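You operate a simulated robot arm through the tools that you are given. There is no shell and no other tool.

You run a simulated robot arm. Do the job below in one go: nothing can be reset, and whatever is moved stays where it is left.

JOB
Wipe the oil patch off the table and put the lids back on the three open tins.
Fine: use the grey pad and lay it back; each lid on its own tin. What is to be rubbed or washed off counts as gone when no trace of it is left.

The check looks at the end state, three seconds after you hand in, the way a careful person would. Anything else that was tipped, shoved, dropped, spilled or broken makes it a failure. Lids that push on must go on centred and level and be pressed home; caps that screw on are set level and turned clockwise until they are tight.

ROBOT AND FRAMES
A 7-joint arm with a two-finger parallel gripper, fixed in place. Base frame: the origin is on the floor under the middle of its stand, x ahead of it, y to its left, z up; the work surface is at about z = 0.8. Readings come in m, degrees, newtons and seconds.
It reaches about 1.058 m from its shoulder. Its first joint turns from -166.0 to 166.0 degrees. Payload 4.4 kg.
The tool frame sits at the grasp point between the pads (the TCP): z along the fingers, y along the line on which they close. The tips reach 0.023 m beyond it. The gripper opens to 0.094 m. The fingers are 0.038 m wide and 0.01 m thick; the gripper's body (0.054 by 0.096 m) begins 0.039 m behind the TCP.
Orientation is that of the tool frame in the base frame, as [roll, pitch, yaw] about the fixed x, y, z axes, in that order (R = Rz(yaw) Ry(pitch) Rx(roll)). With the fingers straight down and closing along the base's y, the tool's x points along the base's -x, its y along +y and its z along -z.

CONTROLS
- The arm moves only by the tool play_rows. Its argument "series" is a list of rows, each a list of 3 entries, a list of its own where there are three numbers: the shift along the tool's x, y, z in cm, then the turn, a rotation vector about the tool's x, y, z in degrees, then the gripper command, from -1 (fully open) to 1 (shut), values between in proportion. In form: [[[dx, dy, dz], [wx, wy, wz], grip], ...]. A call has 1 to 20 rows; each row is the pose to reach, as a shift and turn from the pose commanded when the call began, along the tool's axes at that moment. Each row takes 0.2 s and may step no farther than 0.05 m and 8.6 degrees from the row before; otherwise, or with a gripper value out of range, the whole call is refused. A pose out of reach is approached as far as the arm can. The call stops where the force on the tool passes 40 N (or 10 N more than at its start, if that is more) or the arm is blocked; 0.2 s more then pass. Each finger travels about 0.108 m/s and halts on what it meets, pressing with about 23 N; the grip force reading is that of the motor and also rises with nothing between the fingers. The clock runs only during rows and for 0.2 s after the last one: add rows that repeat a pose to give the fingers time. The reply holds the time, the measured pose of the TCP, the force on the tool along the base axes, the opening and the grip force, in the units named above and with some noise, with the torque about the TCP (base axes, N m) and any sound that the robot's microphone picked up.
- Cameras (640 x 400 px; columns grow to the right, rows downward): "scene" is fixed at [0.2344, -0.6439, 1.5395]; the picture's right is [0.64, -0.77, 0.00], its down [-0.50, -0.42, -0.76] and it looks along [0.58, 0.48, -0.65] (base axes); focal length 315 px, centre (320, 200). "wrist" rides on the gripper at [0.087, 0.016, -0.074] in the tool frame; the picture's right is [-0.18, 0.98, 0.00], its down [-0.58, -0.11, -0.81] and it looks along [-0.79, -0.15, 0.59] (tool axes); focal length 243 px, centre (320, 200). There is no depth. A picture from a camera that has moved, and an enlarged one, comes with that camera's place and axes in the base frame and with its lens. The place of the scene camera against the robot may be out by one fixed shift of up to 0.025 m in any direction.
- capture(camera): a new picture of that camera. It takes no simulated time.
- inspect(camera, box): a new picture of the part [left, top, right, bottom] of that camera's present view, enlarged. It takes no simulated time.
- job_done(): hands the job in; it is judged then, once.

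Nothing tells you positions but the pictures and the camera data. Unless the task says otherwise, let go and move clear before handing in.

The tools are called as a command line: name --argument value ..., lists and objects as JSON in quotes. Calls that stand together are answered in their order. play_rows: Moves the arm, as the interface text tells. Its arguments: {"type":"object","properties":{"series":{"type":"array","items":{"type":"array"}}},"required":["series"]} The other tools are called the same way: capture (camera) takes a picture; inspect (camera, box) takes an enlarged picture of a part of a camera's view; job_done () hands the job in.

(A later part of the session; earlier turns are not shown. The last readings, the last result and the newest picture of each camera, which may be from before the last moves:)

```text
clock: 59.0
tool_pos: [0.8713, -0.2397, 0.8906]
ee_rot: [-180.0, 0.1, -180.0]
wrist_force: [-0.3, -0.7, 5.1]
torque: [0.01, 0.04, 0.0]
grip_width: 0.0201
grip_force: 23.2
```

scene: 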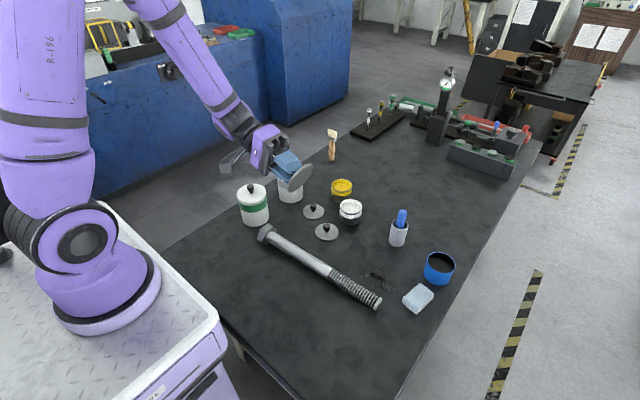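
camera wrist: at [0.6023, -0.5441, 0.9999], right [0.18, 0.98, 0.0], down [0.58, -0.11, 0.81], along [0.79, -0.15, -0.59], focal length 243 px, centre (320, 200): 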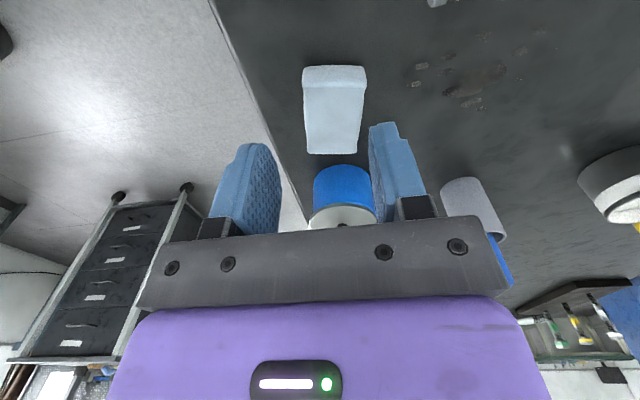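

Light, even contact (5 N, no torque). I check centring once more before letting go.

inspect --camera "wrist" --box '[240, 40, 400, 180]'

inspect --camera "scene" --box '[325, 180, 375, 230]'

```text
2.86 times, centred on (320, 110) of wrist
camera zoom: at [0.7833, -0.2239, 0.9642], right [0.18, 0.98, 0.0], down [0.58, -0.11, 0.81], along [0.79, -0.15, -0.59], focal length 693 px, centre (320, 457)
```

zoom: 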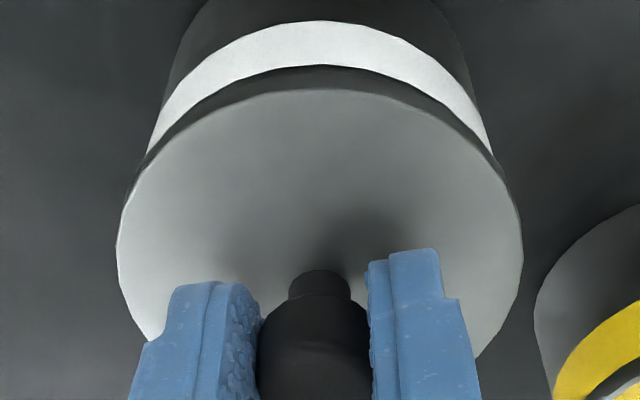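

```text
8.00 times, centred on (350, 205) of scene
camera zoom: at [0.2344, -0.6439, 1.5395], right [0.64, -0.77, 0.0], down [-0.5, -0.42, -0.76], along [0.58, 0.48, -0.65], focal length 2523 px, centre (80, 160)
```

zoom: 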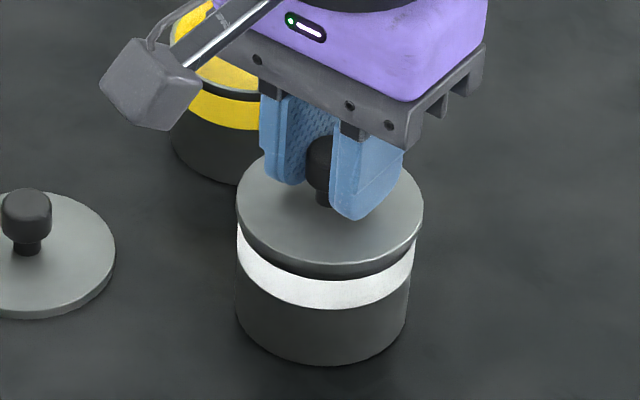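

play_rows --series '[[[0, 0, 0], [0, 0, 0], 0.45], [[0, 0, 0], [0, 0, 0], 0.3], [[0, 0, 0], [0, 0, 0], -0.06], [[0, 0, 0], [0, 0, 0], -0.06], [[0, 0, -0.5], [0, 0, 0], -0.06], [[0, 0, -3], [0, 0, 0], -0.06], [[0, 0, -6.5], [0, 0, 0], -0.06], [[0, 0, -6.5], [0, 0, 0], -0.06]]'

inspect --camera "wrist" --box '[240, 0, 400, 140]'

inspect --camera "scene" --box '[325, 180, 375, 230]'

```text
clock: 60.8
tool_pos: [0.8695, -0.2403, 0.9543]
ee_rot: [-180.0, 0.0, 180.0]
wrist_force: [1.4, -0.5, 0.2]
torque: [0.0, 0.01, -0.02]
grip_width: 0.0499
grip_force: 0.0
heard: snap
```

```text
2.86 times, centred on (320, 70) of wrist
camera zoom: at [0.7832, -0.224, 1.0286], right [0.18, 0.98, 0.0], down [0.58, -0.11, 0.81], along [0.79, -0.15, -0.59], focal length 693 px, centre (320, 571)
```

zoom: 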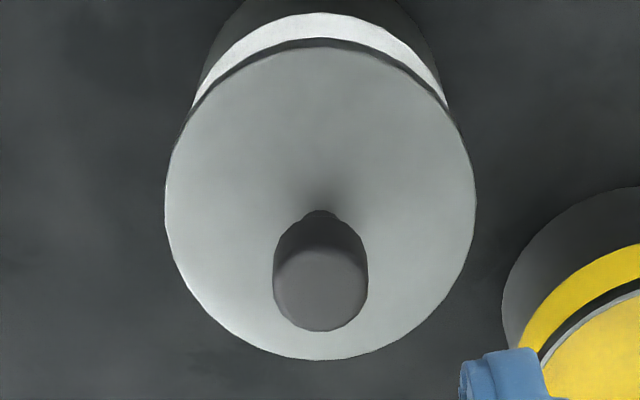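

```text
8.00 times, centred on (350, 205) of scene
camera zoom: at [0.2344, -0.6439, 1.5395], right [0.64, -0.77, 0.0], down [-0.5, -0.42, -0.76], along [0.58, 0.48, -0.65], focal length 2523 px, centre (80, 160)
```

zoom: 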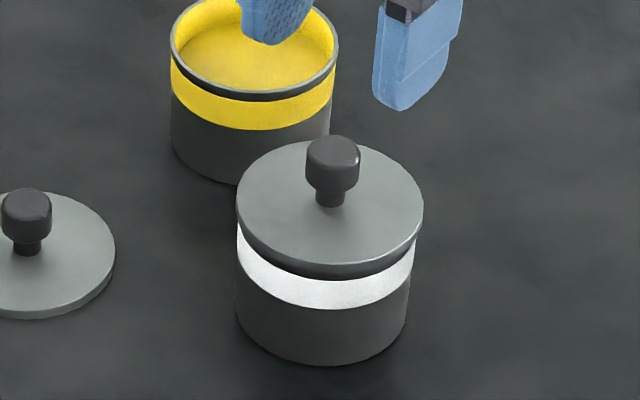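

The white tin's lid sits centred. I press on its knob from above as before.

play_rows --series '[[[0, 0, 0], [0, 0, 0], 0.5], [[0, 0, 0], [0, 0, 0], 1], [[0, 0, 2], [0, 0, 0], 1], [[0, 0, 3.6], [0, 0, 0], 1], [[0, 0, 4.1], [0, 0, 0], 1], [[0, 0, 4.3], [0, 0, 0], 1], [[0, 0, 4.5], [0, 0, 0], 1], [[0, 0, 4.5], [0, 0, 0], 1]]'

play_rows --series '[[[0, 0, 0.1], [0, 0, 0], 1], [[0, 0, 0.2], [0, 0, 0], 1], [[0, 0, 0.2], [0, 0, 0], 1]]'

```text
clock: 62.5
tool_pos: [0.8701, -0.2403, 0.9108]
ee_rot: [-179.9, 0.1, 179.9]
wrist_force: [-3.1, -0.2, 17.0]
torque: [-0.02, 0.04, 0.04]
grip_width: 0.0
grip_force: 23.3
```

```text
clock: 63.4
tool_pos: [0.8712, -0.2418, 0.9096]
ee_rot: [-179.8, 0.1, -180.0]
wrist_force: [-10.0, 1.1, 17.2]
torque: [0.04, 0.25, -0.01]
grip_width: 0.0001
grip_force: 22.9
stopped in row 3: the force on the tool passed its limit at 41 N (the readings are from after the stop); the commanded pose is now the measured one
```

play_rows --series '[[[0, 0, -0.2], [0, 0, 0], 1], [[0, 0, -0.6], [0, 0, 0], 1], [[0, 0, -3], [0, 0, 0], 1], [[0, 0, -7], [0, 0, 0], -0.06], [[0, 0, -7], [0, 0, 0], -0.06]]'

inspect --camera "wrist" --box '[240, 0, 400, 140]'

inspect --camera "scene" --box '[325, 180, 375, 230]'

```text
clock: 64.6
tool_pos: [0.8719, -0.2403, 0.9791]
ee_rot: [180.0, 0.2, 180.0]
wrist_force: [0.1, -0.1, 0.5]
torque: [0.02, -0.01, 0.0]
grip_width: 0.0499
grip_force: 0.1
```

```text
2.86 times, centred on (320, 70) of wrist
camera zoom: at [0.7841, -0.2235, 1.0536], right [0.18, 0.98, 0.0], down [0.58, -0.11, 0.81], along [0.79, -0.15, -0.59], focal length 693 px, centre (320, 571)
```

zoom: 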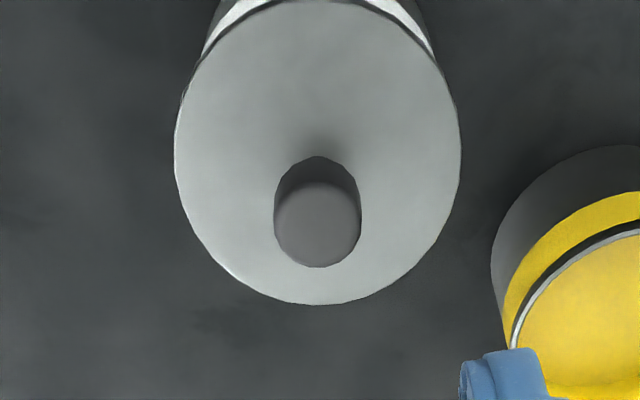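

```text
8.00 times, centred on (350, 205) of scene
camera zoom: at [0.2344, -0.6439, 1.5395], right [0.64, -0.77, 0.0], down [-0.5, -0.42, -0.76], along [0.58, 0.48, -0.65], focal length 2523 px, centre (80, 160)
```

zoom: 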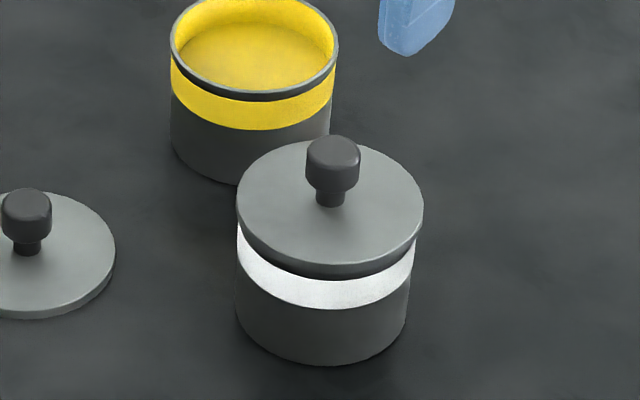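

The white tin is closed and unmoved. Now lid A at about (0.814,-0.124): I go above it and re-level the tool.

play_rows --series '[[[1.5, 3, 0], [0, 0.15, 0], -0.06], [[3.5, 7, 0], [0, 0.15, 0], -0.06], [[5.8, 11.6, 0], [0, 0.15, 0], -0.06], [[5.8, 11.6, 3], [0, 0.15, 0], -0.06], [[5.8, 11.6, 7], [0, 0.15, 0], -0.06], [[5.8, 11.6, 7], [0, 0.15, 0], -0.06]]'

inspect --camera "wrist" --box '[240, 0, 400, 140]'

capture --camera "scene"

```text
refused: row 3 steps farther than a row can; nothing moved
```

```text
2.86 times, centred on (320, 70) of wrist
camera zoom: at [0.7841, -0.2235, 1.0536], right [0.18, 0.98, 0.0], down [0.58, -0.11, 0.81], along [0.79, -0.15, -0.59], focal length 693 px, centre (320, 571)
```

zoom: 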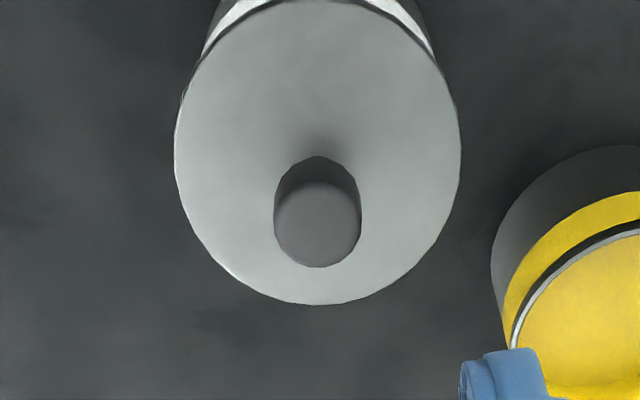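

```text
taken
```

scene: 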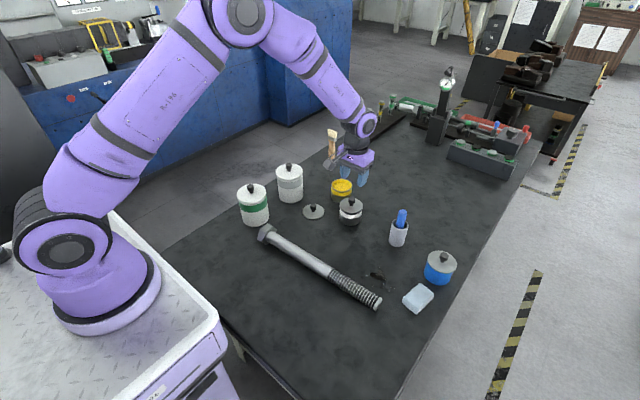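

The last step was too long; I repeat the move to lid A with shorter steps.

play_rows --series '[[[1.5, 3, 0], [0, 0.15, 0], -0.06], [[3, 6, 0], [0, 0.15, 0], -0.06], [[4.5, 9, 0], [0, 0.15, 0], -0.06], [[5.8, 11.6, 0], [0, 0.15, 0], -0.06], [[5.8, 11.6, 3], [0, 0.15, 0], -0.06], [[5.8, 11.6, 7], [0, 0.15, 0], -0.06], [[5.8, 11.6, 7], [0, 0.15, 0], -0.06]]'

inspect --camera "wrist" --box '[240, 0, 400, 140]'

capture --camera "scene"

```text
clock: 66.2
tool_pos: [0.8136, -0.1251, 0.9088]
ee_rot: [180.0, -0.1, 180.0]
wrist_force: [-0.2, 0.1, 0.7]
torque: [0.0, 0.0, 0.0]
grip_width: 0.0499
grip_force: 0.0
```

```text
2.86 times, centred on (320, 70) of wrist
camera zoom: at [0.7261, -0.1076, 0.9826], right [0.18, 0.98, 0.0], down [0.58, -0.11, 0.81], along [0.79, -0.15, -0.59], focal length 693 px, centre (320, 571)
```

zoom: 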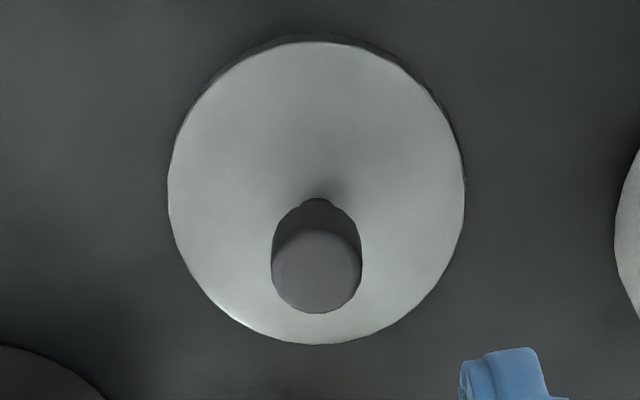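

```text
taken
```

scene: 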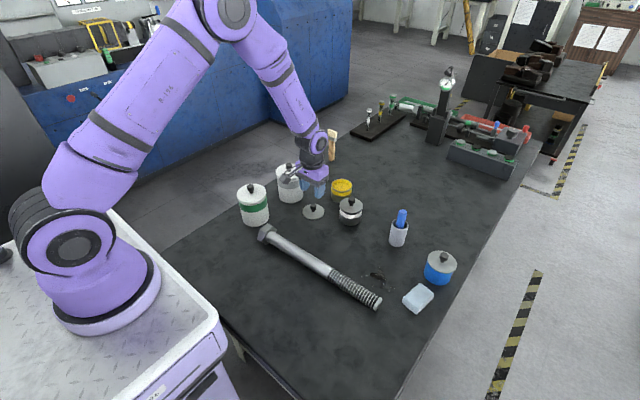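

play_rows --series '[[[-0.1, -0.08, 1], [0, 0, 0], -0.06], [[-0.18, -0.14, 4], [0, 0, 0], -0.06], [[-0.18, -0.14, 6], [0, 0, 0], -0.06], [[-0.18, -0.14, 7.45], [0, 0, 0], -0.06], [[-0.18, -0.14, 7.45], [0, 0, 0], -0.06]]'

inspect --camera "wrist" --box '[240, 60, 400, 200]'

```text
clock: 67.4
tool_pos: [0.816, -0.127, 0.835]
ee_rot: [-179.9, 0.0, -180.0]
wrist_force: [0.8, -0.6, 0.5]
torque: [0.0, 0.01, 0.01]
grip_width: 0.0498
grip_force: 0.1
```

```text
2.86 times, centred on (320, 130) of wrist
camera zoom: at [0.7288, -0.1098, 0.9086], right [0.18, 0.98, 0.0], down [0.58, -0.11, 0.81], along [0.79, -0.15, -0.59], focal length 693 px, centre (320, 400)
```

zoom: 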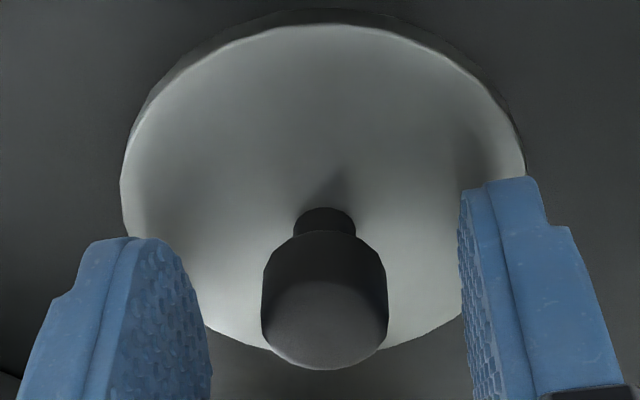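

play_rows --series '[[[0.1, 0.08, 0.05], [0, 0, 0], -0.06], [[0.1, 0.08, 0.05], [0, 0, 0], 0.4], [[0.1, 0.08, 0.05], [0, 0, 0], 1], [[0.1, 0.08, 0.05], [0, 0, 0], 1], [[0.1, 0.08, 0.05], [0, 0, 0], 1]]'

inspect --camera "wrist" --box '[240, 60, 400, 200]'

```text
clock: 68.6
tool_pos: [0.8151, -0.1243, 0.8339]
ee_rot: [180.0, -0.1, 180.0]
wrist_force: [0.2, 0.1, 1.3]
torque: [0.02, 0.0, -0.04]
grip_width: 0.0201
grip_force: 22.9
```

```text
2.86 times, centred on (320, 130) of wrist
camera zoom: at [0.7277, -0.1091, 0.9083], right [0.18, 0.98, 0.0], down [0.58, -0.11, 0.81], along [0.79, -0.15, -0.59], focal length 693 px, centre (320, 400)
```

zoom: 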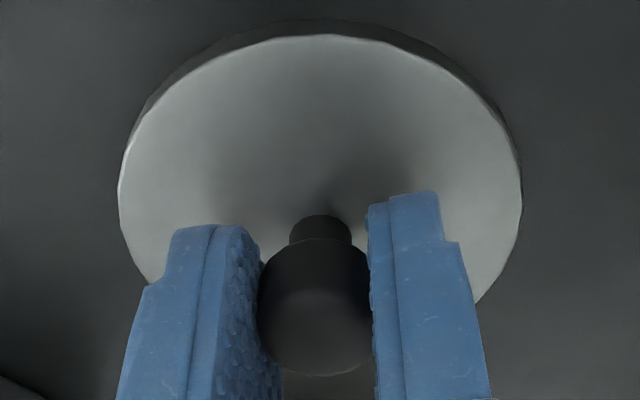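

Lid A is gripped and centred in the hand. I lift it and carry it above the yellow tin at about (0.9395,-0.1495).

play_rows --series '[[[0, 0, -1], [0, 0, 0], 1], [[0, 0, -4], [0, 0, 0], 1], [[0, 0, -8], [0, 0, 0], 1], [[0, 0, -12], [0, 0, 0], 1], [[-3.2, -0.7, -12.5], [0, 0, 0], 1], [[-6.5, -1.3, -12.5], [0, 0, 0], 1], [[-9.7, -2, -12.5], [0, 0, 0], 1], [[-12.4, -2.5, -12.5], [0, 0, 0], 1], [[-12.4, -2.5, -11], [0, 0, 0], 1], [[-12.4, -2.5, -9.7], [0, 0, 0], 1], [[-12.4, -2.5, -9.7], [0, 0, 0], 1]]'

inspect --camera "wrist" --box '[240, 0, 400, 140]'

inspect --camera "scene" --box '[315, 155, 365, 205]'

```text
clock: 71.0
tool_pos: [0.9389, -0.1503, 0.9302]
ee_rot: [-180.0, 0.0, -179.9]
wrist_force: [0.3, 0.4, -0.4]
torque: [-0.01, 0.02, 0.01]
grip_width: 0.0202
grip_force: 23.3
```

```text
2.86 times, centred on (320, 70) of wrist
camera zoom: at [0.8515, -0.1335, 1.0048], right [0.18, 0.98, 0.0], down [0.58, -0.11, 0.81], along [0.79, -0.15, -0.59], focal length 693 px, centre (320, 571)
```

zoom: 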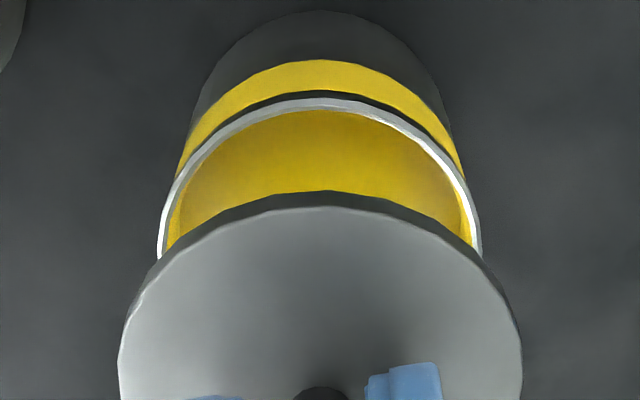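

```text
8.00 times, centred on (340, 180) of scene
camera zoom: at [0.2344, -0.6439, 1.5395], right [0.64, -0.77, 0.0], down [-0.5, -0.42, -0.76], along [0.58, 0.48, -0.65], focal length 2523 px, centre (160, 360)
```

zoom: 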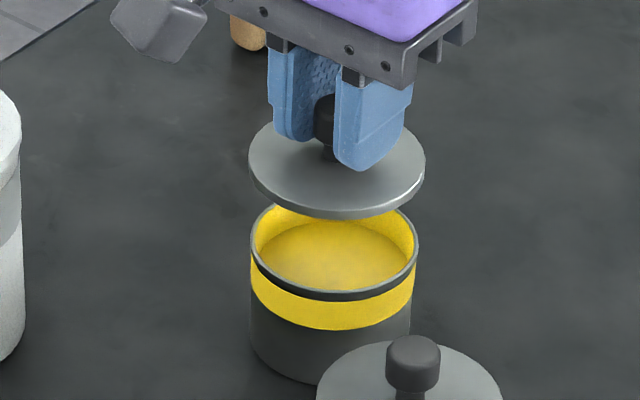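

Lateral alignment is right; the lid needs about +1 mm in x. I apply it and descend near contact over the yellow tin.

play_rows --series '[[[-0.1, -0.02, 1], [0, 0, 0], 1], [[-0.1, -0.02, 2.5], [0, 0, 0], 1], [[-0.1, -0.02, 3.4], [0, 0, 0], 1], [[-0.1, -0.02, 3.7], [0, 0, 0], 1], [[-0.1, -0.02, 3.7], [0, 0, 0], 1]]'

inspect --camera "wrist" --box '[240, 40, 400, 180]'

inspect --camera "scene" --box '[315, 155, 365, 205]'

```text
clock: 72.2
tool_pos: [0.9387, -0.1503, 0.8931]
ee_rot: [-180.0, 0.0, -180.0]
wrist_force: [-0.5, 0.3, -0.1]
torque: [-0.01, 0.0, -0.01]
grip_width: 0.0203
grip_force: 23.1
```

```text
2.86 times, centred on (320, 110) of wrist
camera zoom: at [0.8523, -0.1341, 0.9683], right [0.18, 0.98, 0.0], down [0.58, -0.11, 0.81], along [0.79, -0.15, -0.59], focal length 693 px, centre (320, 457)
```

zoom: 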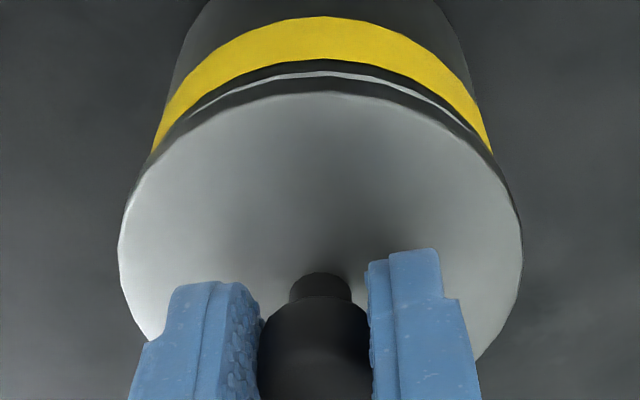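

```text
8.00 times, centred on (340, 180) of scene
camera zoom: at [0.2344, -0.6439, 1.5395], right [0.64, -0.77, 0.0], down [-0.5, -0.42, -0.76], along [0.58, 0.48, -0.65], focal length 2523 px, centre (160, 360)
```

zoom: 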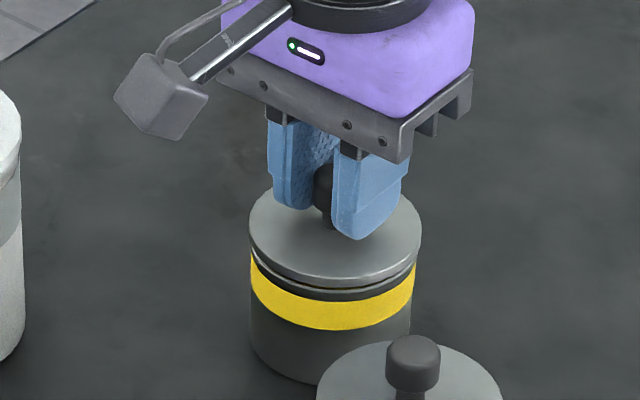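

play_rows --series '[[[0.03, 0.03, 0.1], [0, 0, 0], 1], [[0.03, 0.03, 0.2], [0, 0, 0], 1], [[0.03, 0.03, 0.3], [0, 0, 0], 1], [[0.03, 0.03, 0.3], [0, 0, 0], 1]]'

```text
clock: 73.2
tool_pos: [0.9389, -0.1499, 0.8915]
ee_rot: [-179.9, 0.1, -179.9]
wrist_force: [0.5, 0.5, 0.1]
torque: [0.0, 0.0, 0.02]
grip_width: 0.0201
grip_force: 23.3
```

play_rows --series '[[[0, 0, 0.1], [0, 0, 0], 1], [[0, 0, 0.1], [0, 0, 0], 1]]'

inspect --camera "wrist" --box '[240, 40, 400, 180]'

```text
clock: 73.8
tool_pos: [0.9396, -0.1499, 0.8904]
ee_rot: [179.9, 0.1, 180.0]
wrist_force: [0.2, -0.3, -0.5]
torque: [-0.01, 0.02, -0.03]
grip_width: 0.0203
grip_force: 23.1
```

```text
2.86 times, centred on (320, 110) of wrist
camera zoom: at [0.8521, -0.1341, 0.9645], right [0.18, 0.98, 0.0], down [0.58, -0.11, 0.81], along [0.79, -0.15, -0.59], focal length 693 px, centre (320, 457)
```

zoom: 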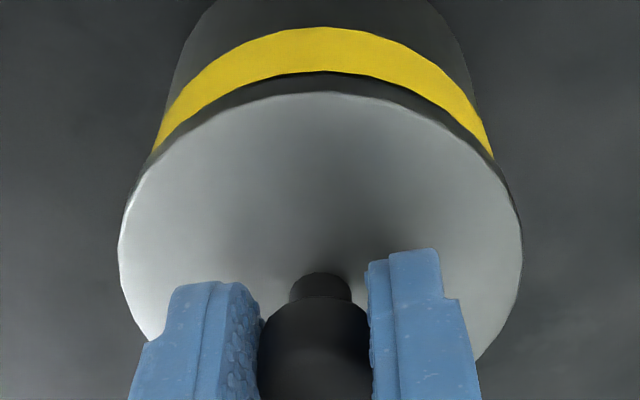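

play_rows --series '[[[0, 0, 0.1], [0, 0, 0], 1], [[0, 0, 0.1], [0, 0, 0], 1]]'

inspect --camera "scene" --box '[315, 155, 365, 205]'

```text
clock: 74.4
tool_pos: [0.9408, -0.1503, 0.8887]
ee_rot: [-179.9, 0.1, -180.0]
wrist_force: [0.7, 1.3, 5.5]
torque: [0.0, 0.05, -0.01]
grip_width: 0.0202
grip_force: 22.8
```

```text
8.00 times, centred on (340, 180) of scene
camera zoom: at [0.2344, -0.6439, 1.5395], right [0.64, -0.77, 0.0], down [-0.5, -0.42, -0.76], along [0.58, 0.48, -0.65], focal length 2523 px, centre (160, 360)
```

zoom: 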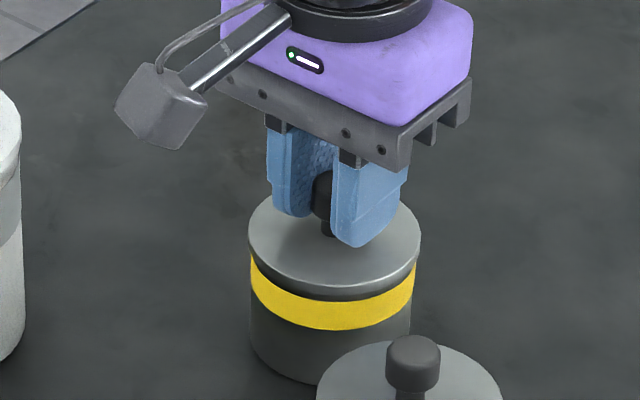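

Even contact with 5.5 N, centred. I release and rise.

play_rows --series '[[[0, 0, 0], [0, 0, 0], 0.45], [[0, 0, 0], [0, 0, 0], 0.3], [[0, 0, 0], [0, 0, 0], -0.06], [[0, 0, 0], [0, 0, 0], -0.06], [[0, 0, -0.5], [0, 0, 0], -0.06], [[0, 0, -3], [0, 0, 0], -0.06], [[0, 0, -6.5], [0, 0, 0], -0.06], [[0, 0, -6.5], [0, 0, 0], -0.06]]'

inspect --camera "wrist" --box '[240, 0, 400, 140]'

inspect --camera "scene" --box '[315, 155, 365, 205]'

```text
clock: 76.2
tool_pos: [0.9396, -0.1507, 0.9549]
ee_rot: [180.0, 0.1, -180.0]
wrist_force: [0.3, -0.4, -0.6]
torque: [0.01, 0.01, 0.02]
grip_width: 0.0498
grip_force: 0.1
heard: snap
```

```text
2.86 times, centred on (320, 70) of wrist
camera zoom: at [0.8524, -0.1345, 1.029], right [0.18, 0.98, 0.0], down [0.58, -0.11, 0.81], along [0.79, -0.15, -0.59], focal length 693 px, centre (320, 571)
```

zoom: 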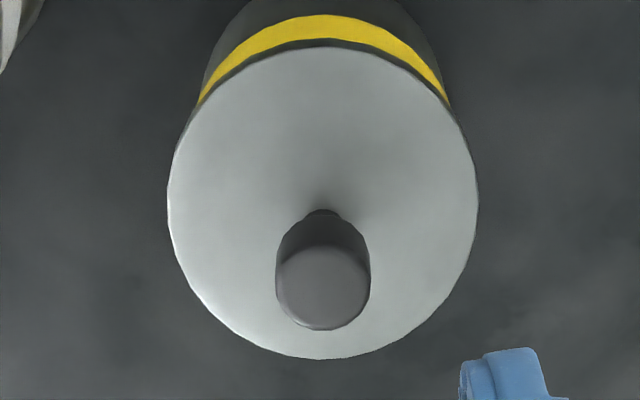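

```text
8.00 times, centred on (340, 180) of scene
camera zoom: at [0.2344, -0.6439, 1.5395], right [0.64, -0.77, 0.0], down [-0.5, -0.42, -0.76], along [0.58, 0.48, -0.65], focal length 2523 px, centre (160, 360)
```

zoom: 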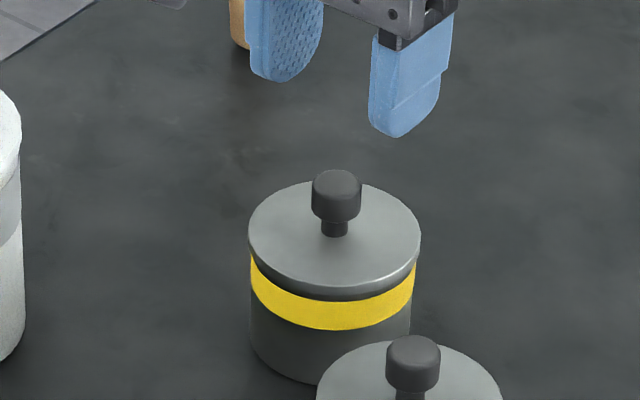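

Yellow tin's lid is on and centred. I press it down from the top too.

play_rows --series '[[[0, 0, 0], [0, 0, 0], 0.5], [[0, 0, 0], [0, 0, 0], 1], [[0, 0, 2], [0, 0, 0], 1], [[0, 0, 3.6], [0, 0, 0], 1], [[0, 0, 4.1], [0, 0, 0], 1], [[0, 0, 4.3], [0, 0, 0], 1], [[0, 0, 4.5], [0, 0, 0], 1], [[0, 0, 4.5], [0, 0, 0], 1]]'

play_rows --series '[[[0, 0, 0.08], [0, 0, 0], 1], [[0, 0, 0.16], [0, 0, 0], 1], [[0, 0, 0.16], [0, 0, 0], 1]]'

```text
clock: 78.0
tool_pos: [0.9398, -0.15, 0.9103]
ee_rot: [-179.9, 0.2, -180.0]
wrist_force: [-3.7, -0.2, 16.0]
torque: [0.02, 0.07, 0.01]
grip_width: 0.0001
grip_force: 23.0
```

```text
clock: 78.8
tool_pos: [0.9381, -0.1512, 0.9117]
ee_rot: [-179.9, 0.4, -180.0]
wrist_force: [0.3, 0.9, 37.9]
torque: [-0.07, 0.03, 0.0]
grip_width: 0.0002
grip_force: 23.0
```

Pressed with 38 N, evenly. I rise and inspect all three tins.

play_rows --series '[[[0, 0, -0.2], [0, 0, 0], 1], [[0, 0, -0.6], [0, 0, 0], 1], [[0, 0, -3], [0, 0, 0], 1], [[0, 0, -7], [0, 0, 0], 0], [[0, 0, -11], [0, 0, 0], -0.3], [[4, -1, -14], [0, 0, 0], -0.3], [[8.5, -2, -14], [0, 0, 0], -0.3], [[13, -3, -14], [0, 0, 0], -0.3], [[17.5, -4, -14], [0, 0, 0], -0.3], [[22, -5, -14], [0, 0, 0], -0.3], [[26.5, -6, -14], [0, 0, 0], -0.3], [[31, -7, -14], [0, 0, 0], -0.3], [[31, -7, -14], [0, 0, 0], -0.3]]'

capture --camera "wrist"

inspect --camera "scene" --box '[310, 160, 390, 230]'

inspect --camera "scene" --box '[400, 230, 480, 300]'

```text
refused: row 6 steps farther than a row can; nothing moved
```

```text
taken
camera wrist: at [0.8515, -0.134, 0.9844], right [0.18, 0.98, 0.0], down [0.58, -0.11, 0.81], along [0.8, -0.15, -0.59], focal length 243 px, centre (320, 200)
```

wrist: 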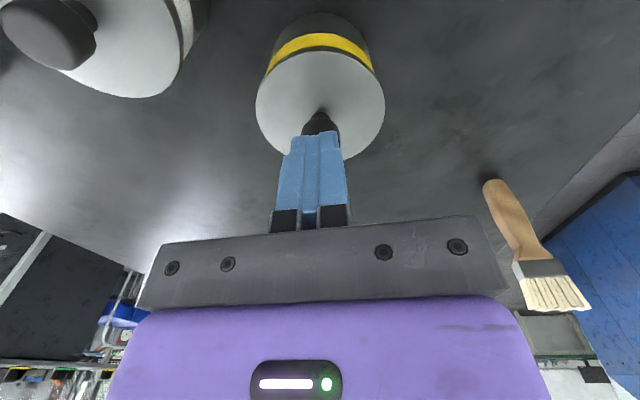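

```text
5.71 times, centred on (350, 195) of scene
camera zoom: at [0.2344, -0.6439, 1.5395], right [0.64, -0.77, 0.0], down [-0.5, -0.42, -0.76], along [0.58, 0.48, -0.65], focal length 1802 px, centre (149, 229)
```

zoom: 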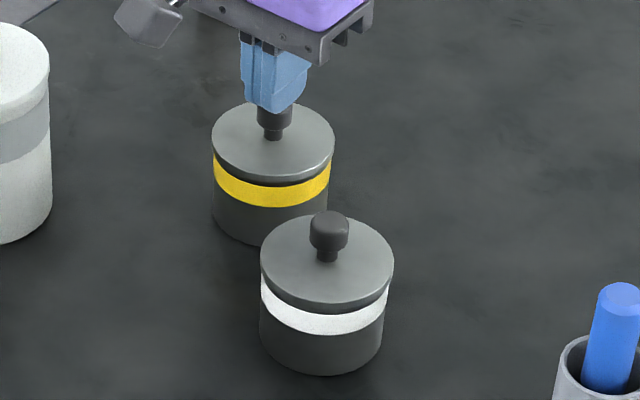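

```text
5.71 times, centred on (440, 265) of scene
camera zoom: at [0.2344, -0.6439, 1.5395], right [0.64, -0.77, 0.0], down [-0.5, -0.42, -0.76], along [0.58, 0.48, -0.65], focal length 1802 px, centre (-366, -171)
```

zoom: 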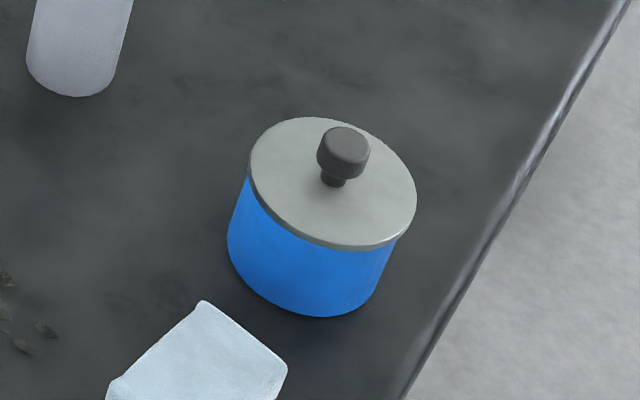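

All three lids look centred and level. I rise clear of the yellow tin with shorter steps and move over towards the pad for a measuring view.

play_rows --series '[[[0, 0, -0.2], [0, 0, 0], 1], [[0, 0, -0.6], [0, 0, 0], 1], [[0, 0, -3], [0, 0, 0], 1], [[0, 0, -7], [0, 0, 0], 0.3], [[0, 0, -11], [0, 0, 0], -0.3], [[0, 0, -14], [0, 0, 0], -0.5], [[2.7, -3.4, -14], [0, 0, 0], -0.5], [[5.4, -6.8, -14], [0, 0, 0], -0.5], [[8.1, -10.2, -14], [0, 0, 0], -0.5], [[10.8, -13.6, -14], [0, 0, 0], -0.5], [[13.5, -17, -14], [0, 0, 0], -0.5], [[16.2, -20.4, -14], [0, 0, 0], -0.5], [[18.9, -23.8, -14], [0, 0, 0], -0.5], [[21.6, -27.2, -14], [0, 0, 0], -0.5], [[24.3, -30.6, -14], [0, 0, 0], -0.5], [[27, -34, -12], [0, 0, 0], -0.5], [[29, -37, -10], [0, 0, 0], -0.5], [[29, -37, -10], [0, 0, 0], -0.5]]'

capture --camera "wrist"

inspect --camera "wrist" --box '[240, 40, 432, 160]'

inspect --camera "scene" --box '[310, 160, 390, 230]'

```text
clock: 82.6
tool_pos: [0.6486, -0.5202, 1.0066]
ee_rot: [-179.9, 0.0, 180.0]
wrist_force: [0.6, 0.2, -1.2]
torque: [-0.01, -0.02, 0.0]
grip_width: 0.0705
grip_force: 0.0
```

```text
taken
camera wrist: at [0.5605, -0.504, 1.0814], right [0.18, 0.98, 0.0], down [0.58, -0.11, 0.81], along [0.79, -0.15, -0.59], focal length 243 px, centre (320, 200)
```

wrist: 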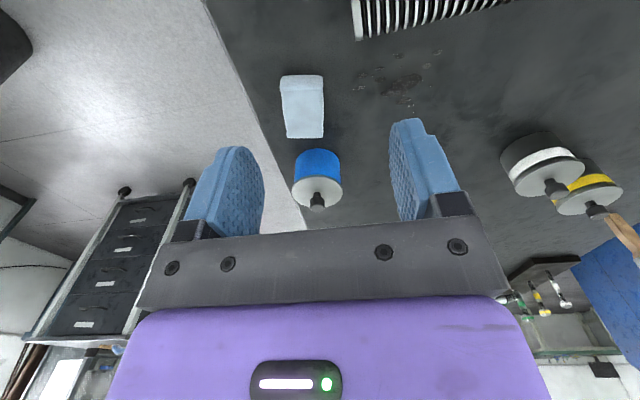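

```text
3.33 times, centred on (336, 100) of wrist
camera zoom: at [0.5605, -0.504, 1.0814], right [0.18, 0.98, 0.0], down [0.58, -0.11, 0.81], along [0.79, -0.15, -0.59], focal length 809 px, centre (267, 533)
```

zoom: 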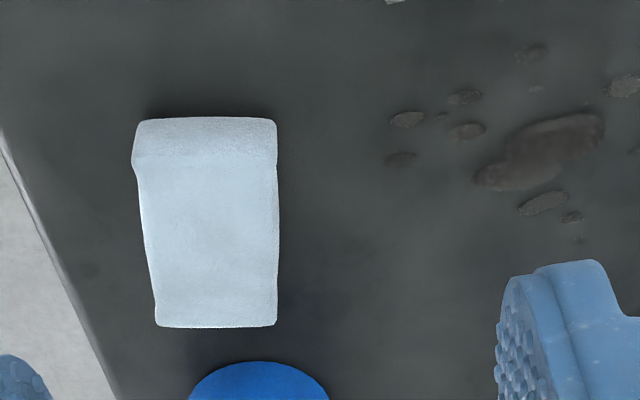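

```text
5.71 times, centred on (350, 195) of scene
camera zoom: at [0.2344, -0.6439, 1.5395], right [0.64, -0.77, 0.0], down [-0.5, -0.42, -0.76], along [0.58, 0.48, -0.65], focal length 1802 px, centre (149, 229)
```

zoom: 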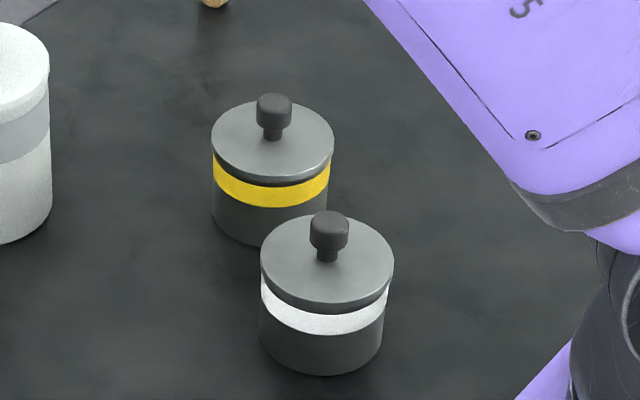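

All lids are fine. The pad (about 67 x 47 x 30 mm) is centred near (0.728,-0.555) with its long axis turned about -10.4°; the oil spans roughly x 0.685-0.775, y -0.495 to -0.38. I turn the tool to match the pad and go above it.

play_rows --series '[[[-2, -0.9, 1], [0, 0, 3], -1], [[-4, -1.8, 3], [0, 0, 6], -1], [[-6, -2.7, 5], [0, 0, 9], -1], [[-7.94, -3.47, 7], [0, 0, 10.4], -1], [[-7.94, -3.47, 9.5], [0, 0, 10.4], -1], [[-7.94, -3.47, 9.5], [0, 0, 10.4], -1]]'

capture --camera "wrist"

inspect --camera "wrist" --box '[240, 0, 400, 140]'

```text
clock: 84.0
tool_pos: [0.7279, -0.5544, 0.9117]
ee_rot: [180.0, 0.0, 169.6]
wrist_force: [0.1, 0.2, -0.1]
torque: [-0.01, -0.01, 0.0]
grip_width: 0.0939
grip_force: 0.2
```

```text
taken
camera wrist: at [0.6454, -0.5237, 0.9864], right [0.36, 0.93, 0.0], down [0.55, -0.21, 0.81], along [0.75, -0.29, -0.59], focal length 243 px, centre (320, 200)
```

wrist: 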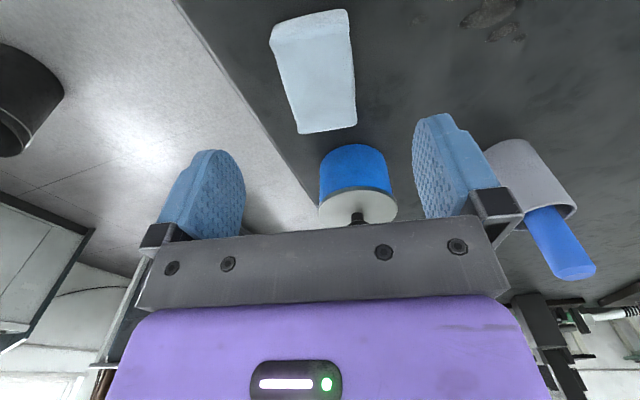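

```text
2.86 times, centred on (320, 70) of wrist
camera zoom: at [0.6454, -0.5237, 0.9864], right [0.36, 0.93, 0.0], down [0.55, -0.21, 0.81], along [0.75, -0.29, -0.59], focal length 693 px, centre (320, 571)
```

zoom: 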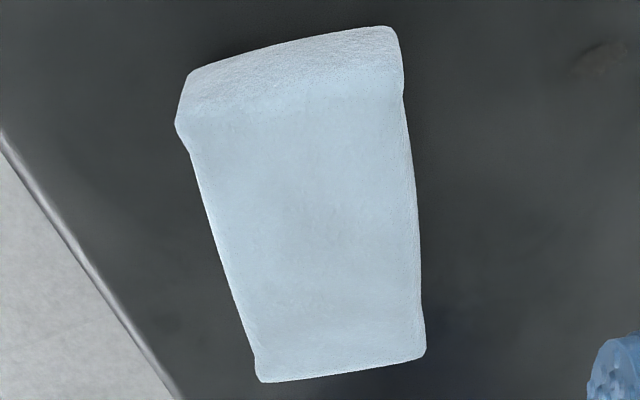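

The pad is exactly under the tool and aligned. I descend around it and close.

play_rows --series '[[[0, 0, 3], [0, 0, 0], -1], [[0, 0, 6], [0, 0, 0], -1], [[0, 0, 7.5], [0, 0, 0], -1], [[0, 0, 8.0], [0, 0, 0], -1], [[0, 0, 8.0], [0, 0, 0], -1]]'

capture --camera "wrist"

inspect --camera "scene" --box '[380, 260, 460, 330]'

```text
clock: 85.2
tool_pos: [0.728, -0.5556, 0.833]
ee_rot: [-180.0, 0.0, 169.7]
wrist_force: [0.4, 0.5, -0.6]
torque: [0.01, 0.03, -0.01]
grip_width: 0.0938
grip_force: 0.0
```

```text
taken
camera wrist: at [0.6457, -0.5236, 0.907], right [0.36, 0.93, 0.0], down [0.55, -0.21, 0.81], along [0.75, -0.29, -0.59], focal length 243 px, centre (320, 200)
```

wrist: 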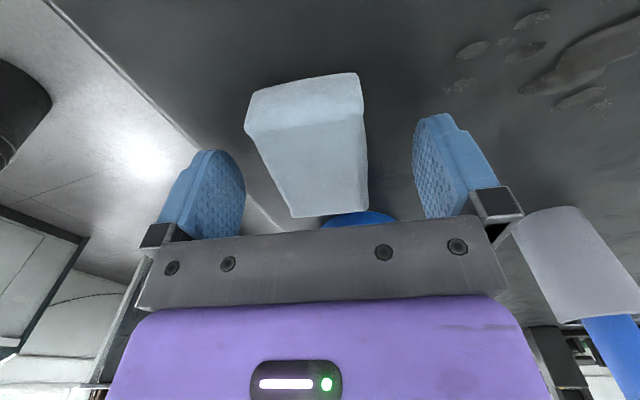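

```text
5.71 times, centred on (420, 295) of scene
camera zoom: at [0.2344, -0.6439, 1.5395], right [0.64, -0.77, 0.0], down [-0.5, -0.42, -0.76], along [0.58, 0.48, -0.65], focal length 1802 px, centre (-251, -343)
```

zoom: 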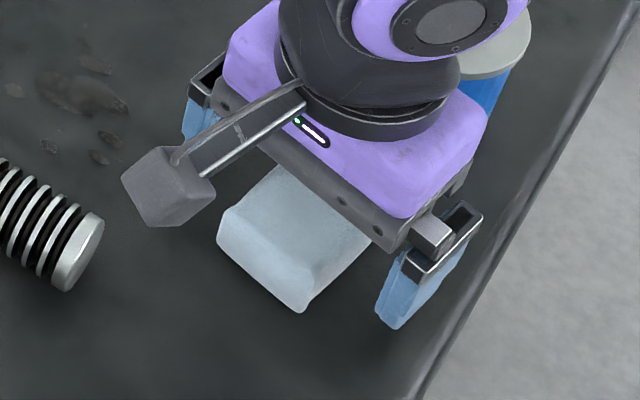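

play_rows --series '[[[0, 0, 0], [0, 0, 0], -0.3], [[0, 0, 0], [0, 0, 0], 0.2], [[0, 0, 0], [0, 0, 0], 1], [[0, 0, 0], [0, 0, 0], 1], [[0, 0, 0], [0, 0, 0], 1]]'

capture --camera "wrist"

```text
clock: 86.4
tool_pos: [0.727, -0.5545, 0.833]
ee_rot: [180.0, -0.1, 169.6]
wrist_force: [-0.1, -0.3, 0.7]
torque: [0.0, -0.04, -0.01]
grip_width: 0.0495
grip_force: 22.8
```

```text
taken
camera wrist: at [0.6457, -0.5237, 0.9071], right [0.36, 0.93, 0.0], down [0.55, -0.21, 0.81], along [0.75, -0.29, -0.59], focal length 243 px, centre (320, 200)
```

wrist: 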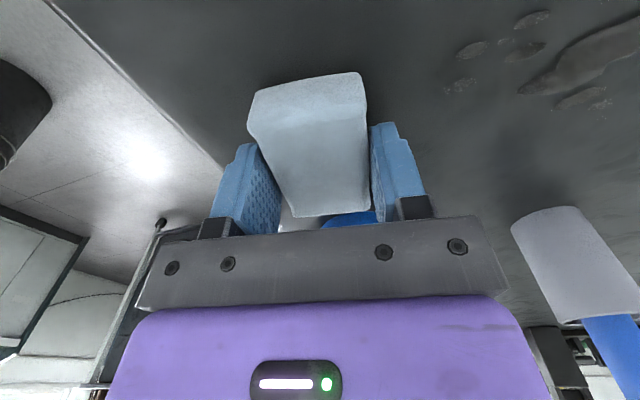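

The pad is held (49.5 mm). I lift it, turn it square to the table and carry it to the near side of the oil patch at (0.708,-0.505).

play_rows --series '[[[0, 0, -2], [0, 0, 0], 1], [[0, 0, -4], [0, 0, 0], 1], [[1.4, 2.3, -4], [0, 0, -5], 1], [[2.82, 4.57, -4], [0, 0, -10.4], 1], [[2.82, 4.57, -4], [0, 0, -10.4], 1]]'

capture --camera "wrist"

inspect --camera "scene" --box '[340, 240, 440, 320]'

```text
clock: 87.6
tool_pos: [0.7087, -0.5045, 0.8727]
ee_rot: [-179.9, 0.0, -180.0]
wrist_force: [0.7, -0.4, -0.7]
torque: [0.0, 0.03, -0.03]
grip_width: 0.0493
grip_force: 23.2
```

```text
taken
camera wrist: at [0.6216, -0.4889, 0.9472], right [0.18, 0.98, 0.0], down [0.58, -0.11, 0.81], along [0.79, -0.15, -0.59], focal length 243 px, centre (320, 200)
```

wrist: 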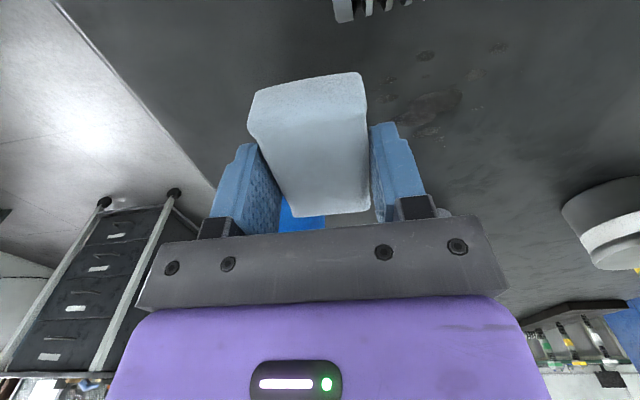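

```text
5.00 times, centred on (390, 280) of scene
camera zoom: at [0.2344, -0.6439, 1.5395], right [0.64, -0.77, 0.0], down [-0.5, -0.42, -0.76], along [0.58, 0.48, -0.65], focal length 1577 px, centre (-30, -200)
```

zoom: 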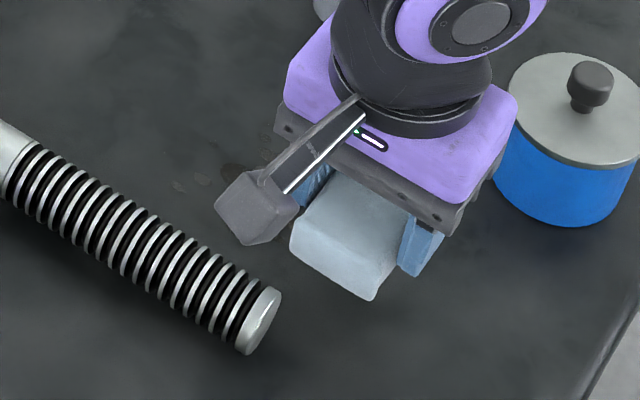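

play_rows --series '[[[0, 0, 2], [0, 0, 0], 1], [[0, 0, 3.5], [0, 0, 0], 1], [[0, 0, 4.0], [0, 0, 0], 1], [[0, 0, 4.1], [0, 0, 0], 1], [[0, 0, 4.1], [0, 0, 0], 1]]'

```text
clock: 88.8
tool_pos: [0.7103, -0.505, 0.8326]
ee_rot: [-179.9, 0.1, -179.9]
wrist_force: [0.5, 1.7, 12.2]
torque: [0.2, 0.13, 0.04]
grip_width: 0.0495
grip_force: 23.4
```

Contact at 12 N. I sweep the pad across the patch in two lanes.

play_rows --series '[[[0, 2, 0], [0, 0, 0], 1], [[0, 5, 0], [0, 0, 0], 1], [[0, 8, 0], [0, 0, 0], 1], [[0, 11, 0], [0, 0, 0], 1], [[0, 14, 0], [0, 0, 0], 1], [[-1.7, 14, 0], [0, 0, 0], 1], [[-3.4, 14, 0], [0, 0, 0], 1], [[-3.4, 11, 0], [0, 0, 0], 1], [[-3.4, 8, 0], [0, 0, 0], 1], [[-3.4, 5, 0], [0, 0, 0], 1], [[-3.4, 2, 0], [0, 0, 0], 1], [[-3.4, 0, 0], [0, 0, 0], 1]]'

capture --camera "wrist"

inspect --camera "scene" --box '[340, 240, 440, 320]'

```text
clock: 91.4
tool_pos: [0.7436, -0.5049, 0.832]
ee_rot: [-180.0, 0.0, -180.0]
wrist_force: [0.5, 1.2, -0.5]
torque: [-0.03, 0.02, 0.01]
grip_width: 0.0494
grip_force: 23.1
```

```text
taken
camera wrist: at [0.6559, -0.4882, 0.9062], right [0.18, 0.98, 0.0], down [0.58, -0.11, 0.81], along [0.79, -0.15, -0.59], focal length 243 px, centre (320, 200)
```

wrist: 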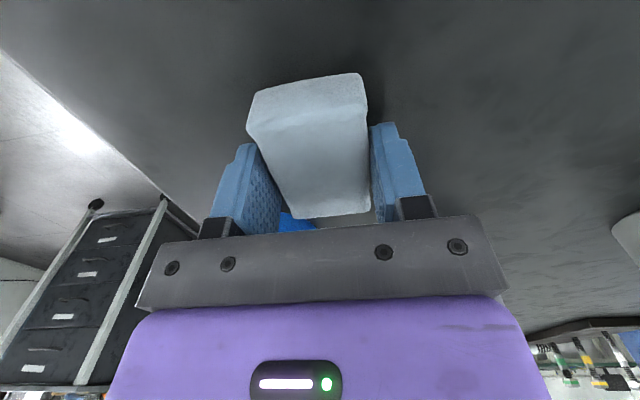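

```text
5.00 times, centred on (390, 280) of scene
camera zoom: at [0.2344, -0.6439, 1.5395], right [0.64, -0.77, 0.0], down [-0.5, -0.42, -0.76], along [0.58, 0.48, -0.65], focal length 1577 px, centre (-30, -200)
```

zoom: 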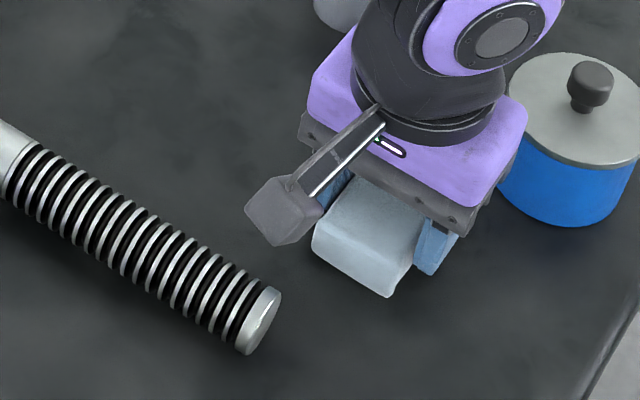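

The patch already looks gone. I raise the pad a little and look closely for leftover traces.

play_rows --series '[[[0, 0, -2], [0, 0, 0], 1], [[0, -1, -5], [0, 0, 0], 1], [[3, -1, -8], [0, 0, 0], 1], [[6, -1, -11], [0, 0, 0], 1], [[9, -1, -14], [0, 0, 0], 1], [[9, -1, -14], [0, 0, 0], 1]]'

capture --camera "wrist"

inspect --camera "wrist" --box '[320, 0, 480, 140]'

inspect --camera "scene" --box '[345, 240, 425, 310]'

```text
clock: 92.8
tool_pos: [0.6523, -0.5138, 0.9714]
ee_rot: [-180.0, 0.0, 180.0]
wrist_force: [0.2, -0.4, -0.3]
torque: [0.0, 0.0, 0.0]
grip_width: 0.0492
grip_force: 22.7
```

```text
taken
camera wrist: at [0.5659, -0.4984, 1.046], right [0.18, 0.98, 0.0], down [0.58, -0.11, 0.81], along [0.79, -0.15, -0.59], focal length 243 px, centre (320, 200)
```

wrist: 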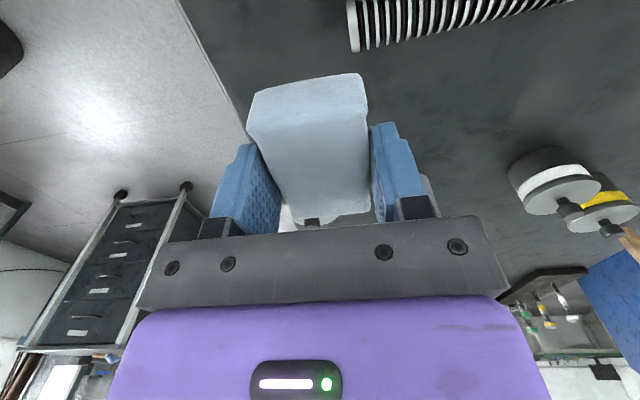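

```text
2.86 times, centred on (400, 70) of wrist
camera zoom: at [0.5659, -0.4984, 1.046], right [0.18, 0.98, 0.0], down [0.58, -0.11, 0.81], along [0.79, -0.15, -0.59], focal length 693 px, centre (91, 571)
```

zoom: 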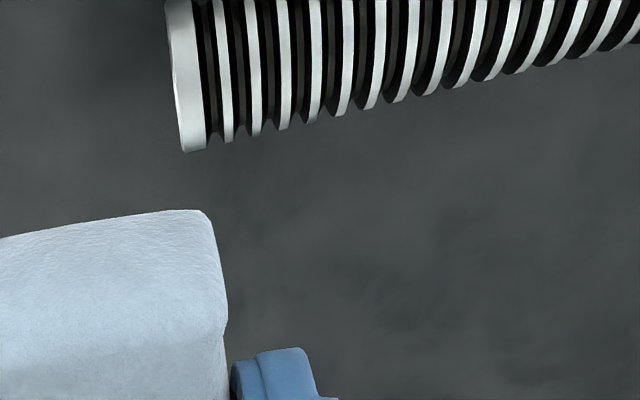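

```text
5.71 times, centred on (385, 275) of scene
camera zoom: at [0.2344, -0.6439, 1.5395], right [0.64, -0.77, 0.0], down [-0.5, -0.42, -0.76], along [0.58, 0.48, -0.65], focal length 1802 px, centre (-51, -229)
```

zoom: 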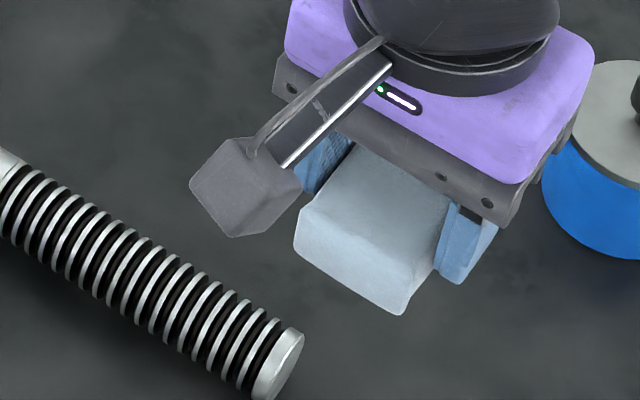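

No trace is visible, but to be safe I make a second, slightly firmer pass over the whole area.

play_rows --series '[[[-2.8, 0.2, 0], [0, 0, 0], 1], [[-5.5, 0.4, 2], [0, 0, 0], 1], [[-5.5, 0.4, 6], [0, 0, 0], 1], [[-5.5, 0.4, 10], [0, 0, 0], 1], [[-5.5, 0.4, 13], [0, 0, 0], 1], [[-5.5, 0.4, 14.0], [0, 0, 0], 1], [[-5.5, 0.4, 14.15], [0, 0, 0], 1], [[-5.5, 0.4, 14.15], [0, 0, 0], 1]]'

```text
clock: 94.6
tool_pos: [0.7073, -0.5094, 0.8313]
ee_rot: [-180.0, 0.0, -180.0]
wrist_force: [-1.4, 1.9, 16.1]
torque: [0.25, 0.39, -0.05]
grip_width: 0.0493
grip_force: 23.0
```

play_rows --series '[[[0, 3, 0], [0, 0, 0], 1], [[0, 6, 0], [0, 0, 0], 1], [[0, 9, 0], [0, 0, 0], 1], [[0, 12, 0], [0, 0, 0], 1], [[0, 14.5, 0.05], [0, 0, 0], 1], [[-2, 14.5, 0.05], [0, 0, 0], 1], [[-2, 11.5, 0.05], [0, 0, 0], 1], [[-2, 8.5, 0.05], [0, 0, 0], 1], [[-2, 5.5, 0.05], [0, 0, 0], 1], [[-2, 2.5, 0.05], [0, 0, 0], 1], [[-2, 0, 0.05], [0, 0, 0], 1], [[-4, 0, 0.1], [0, 0, 0], 1], [[-4, 3, 0.1], [0, 0, 0], 1], [[-4, 6, 0.1], [0, 0, 0], 1], [[-4, 9, 0.1], [0, 0, 0], 1], [[-4, 12, 0.1], [0, 0, 0], 1], [[-4, 14.5, 0.1], [0, 0, 0], 1]]'

```text
clock: 98.2
tool_pos: [0.7478, -0.3642, 0.8294]
ee_rot: [-179.9, 0.1, -180.0]
wrist_force: [1.6, -5.5, 20.3]
torque: [-0.16, -0.05, 0.09]
grip_width: 0.0491
grip_force: 22.2
```

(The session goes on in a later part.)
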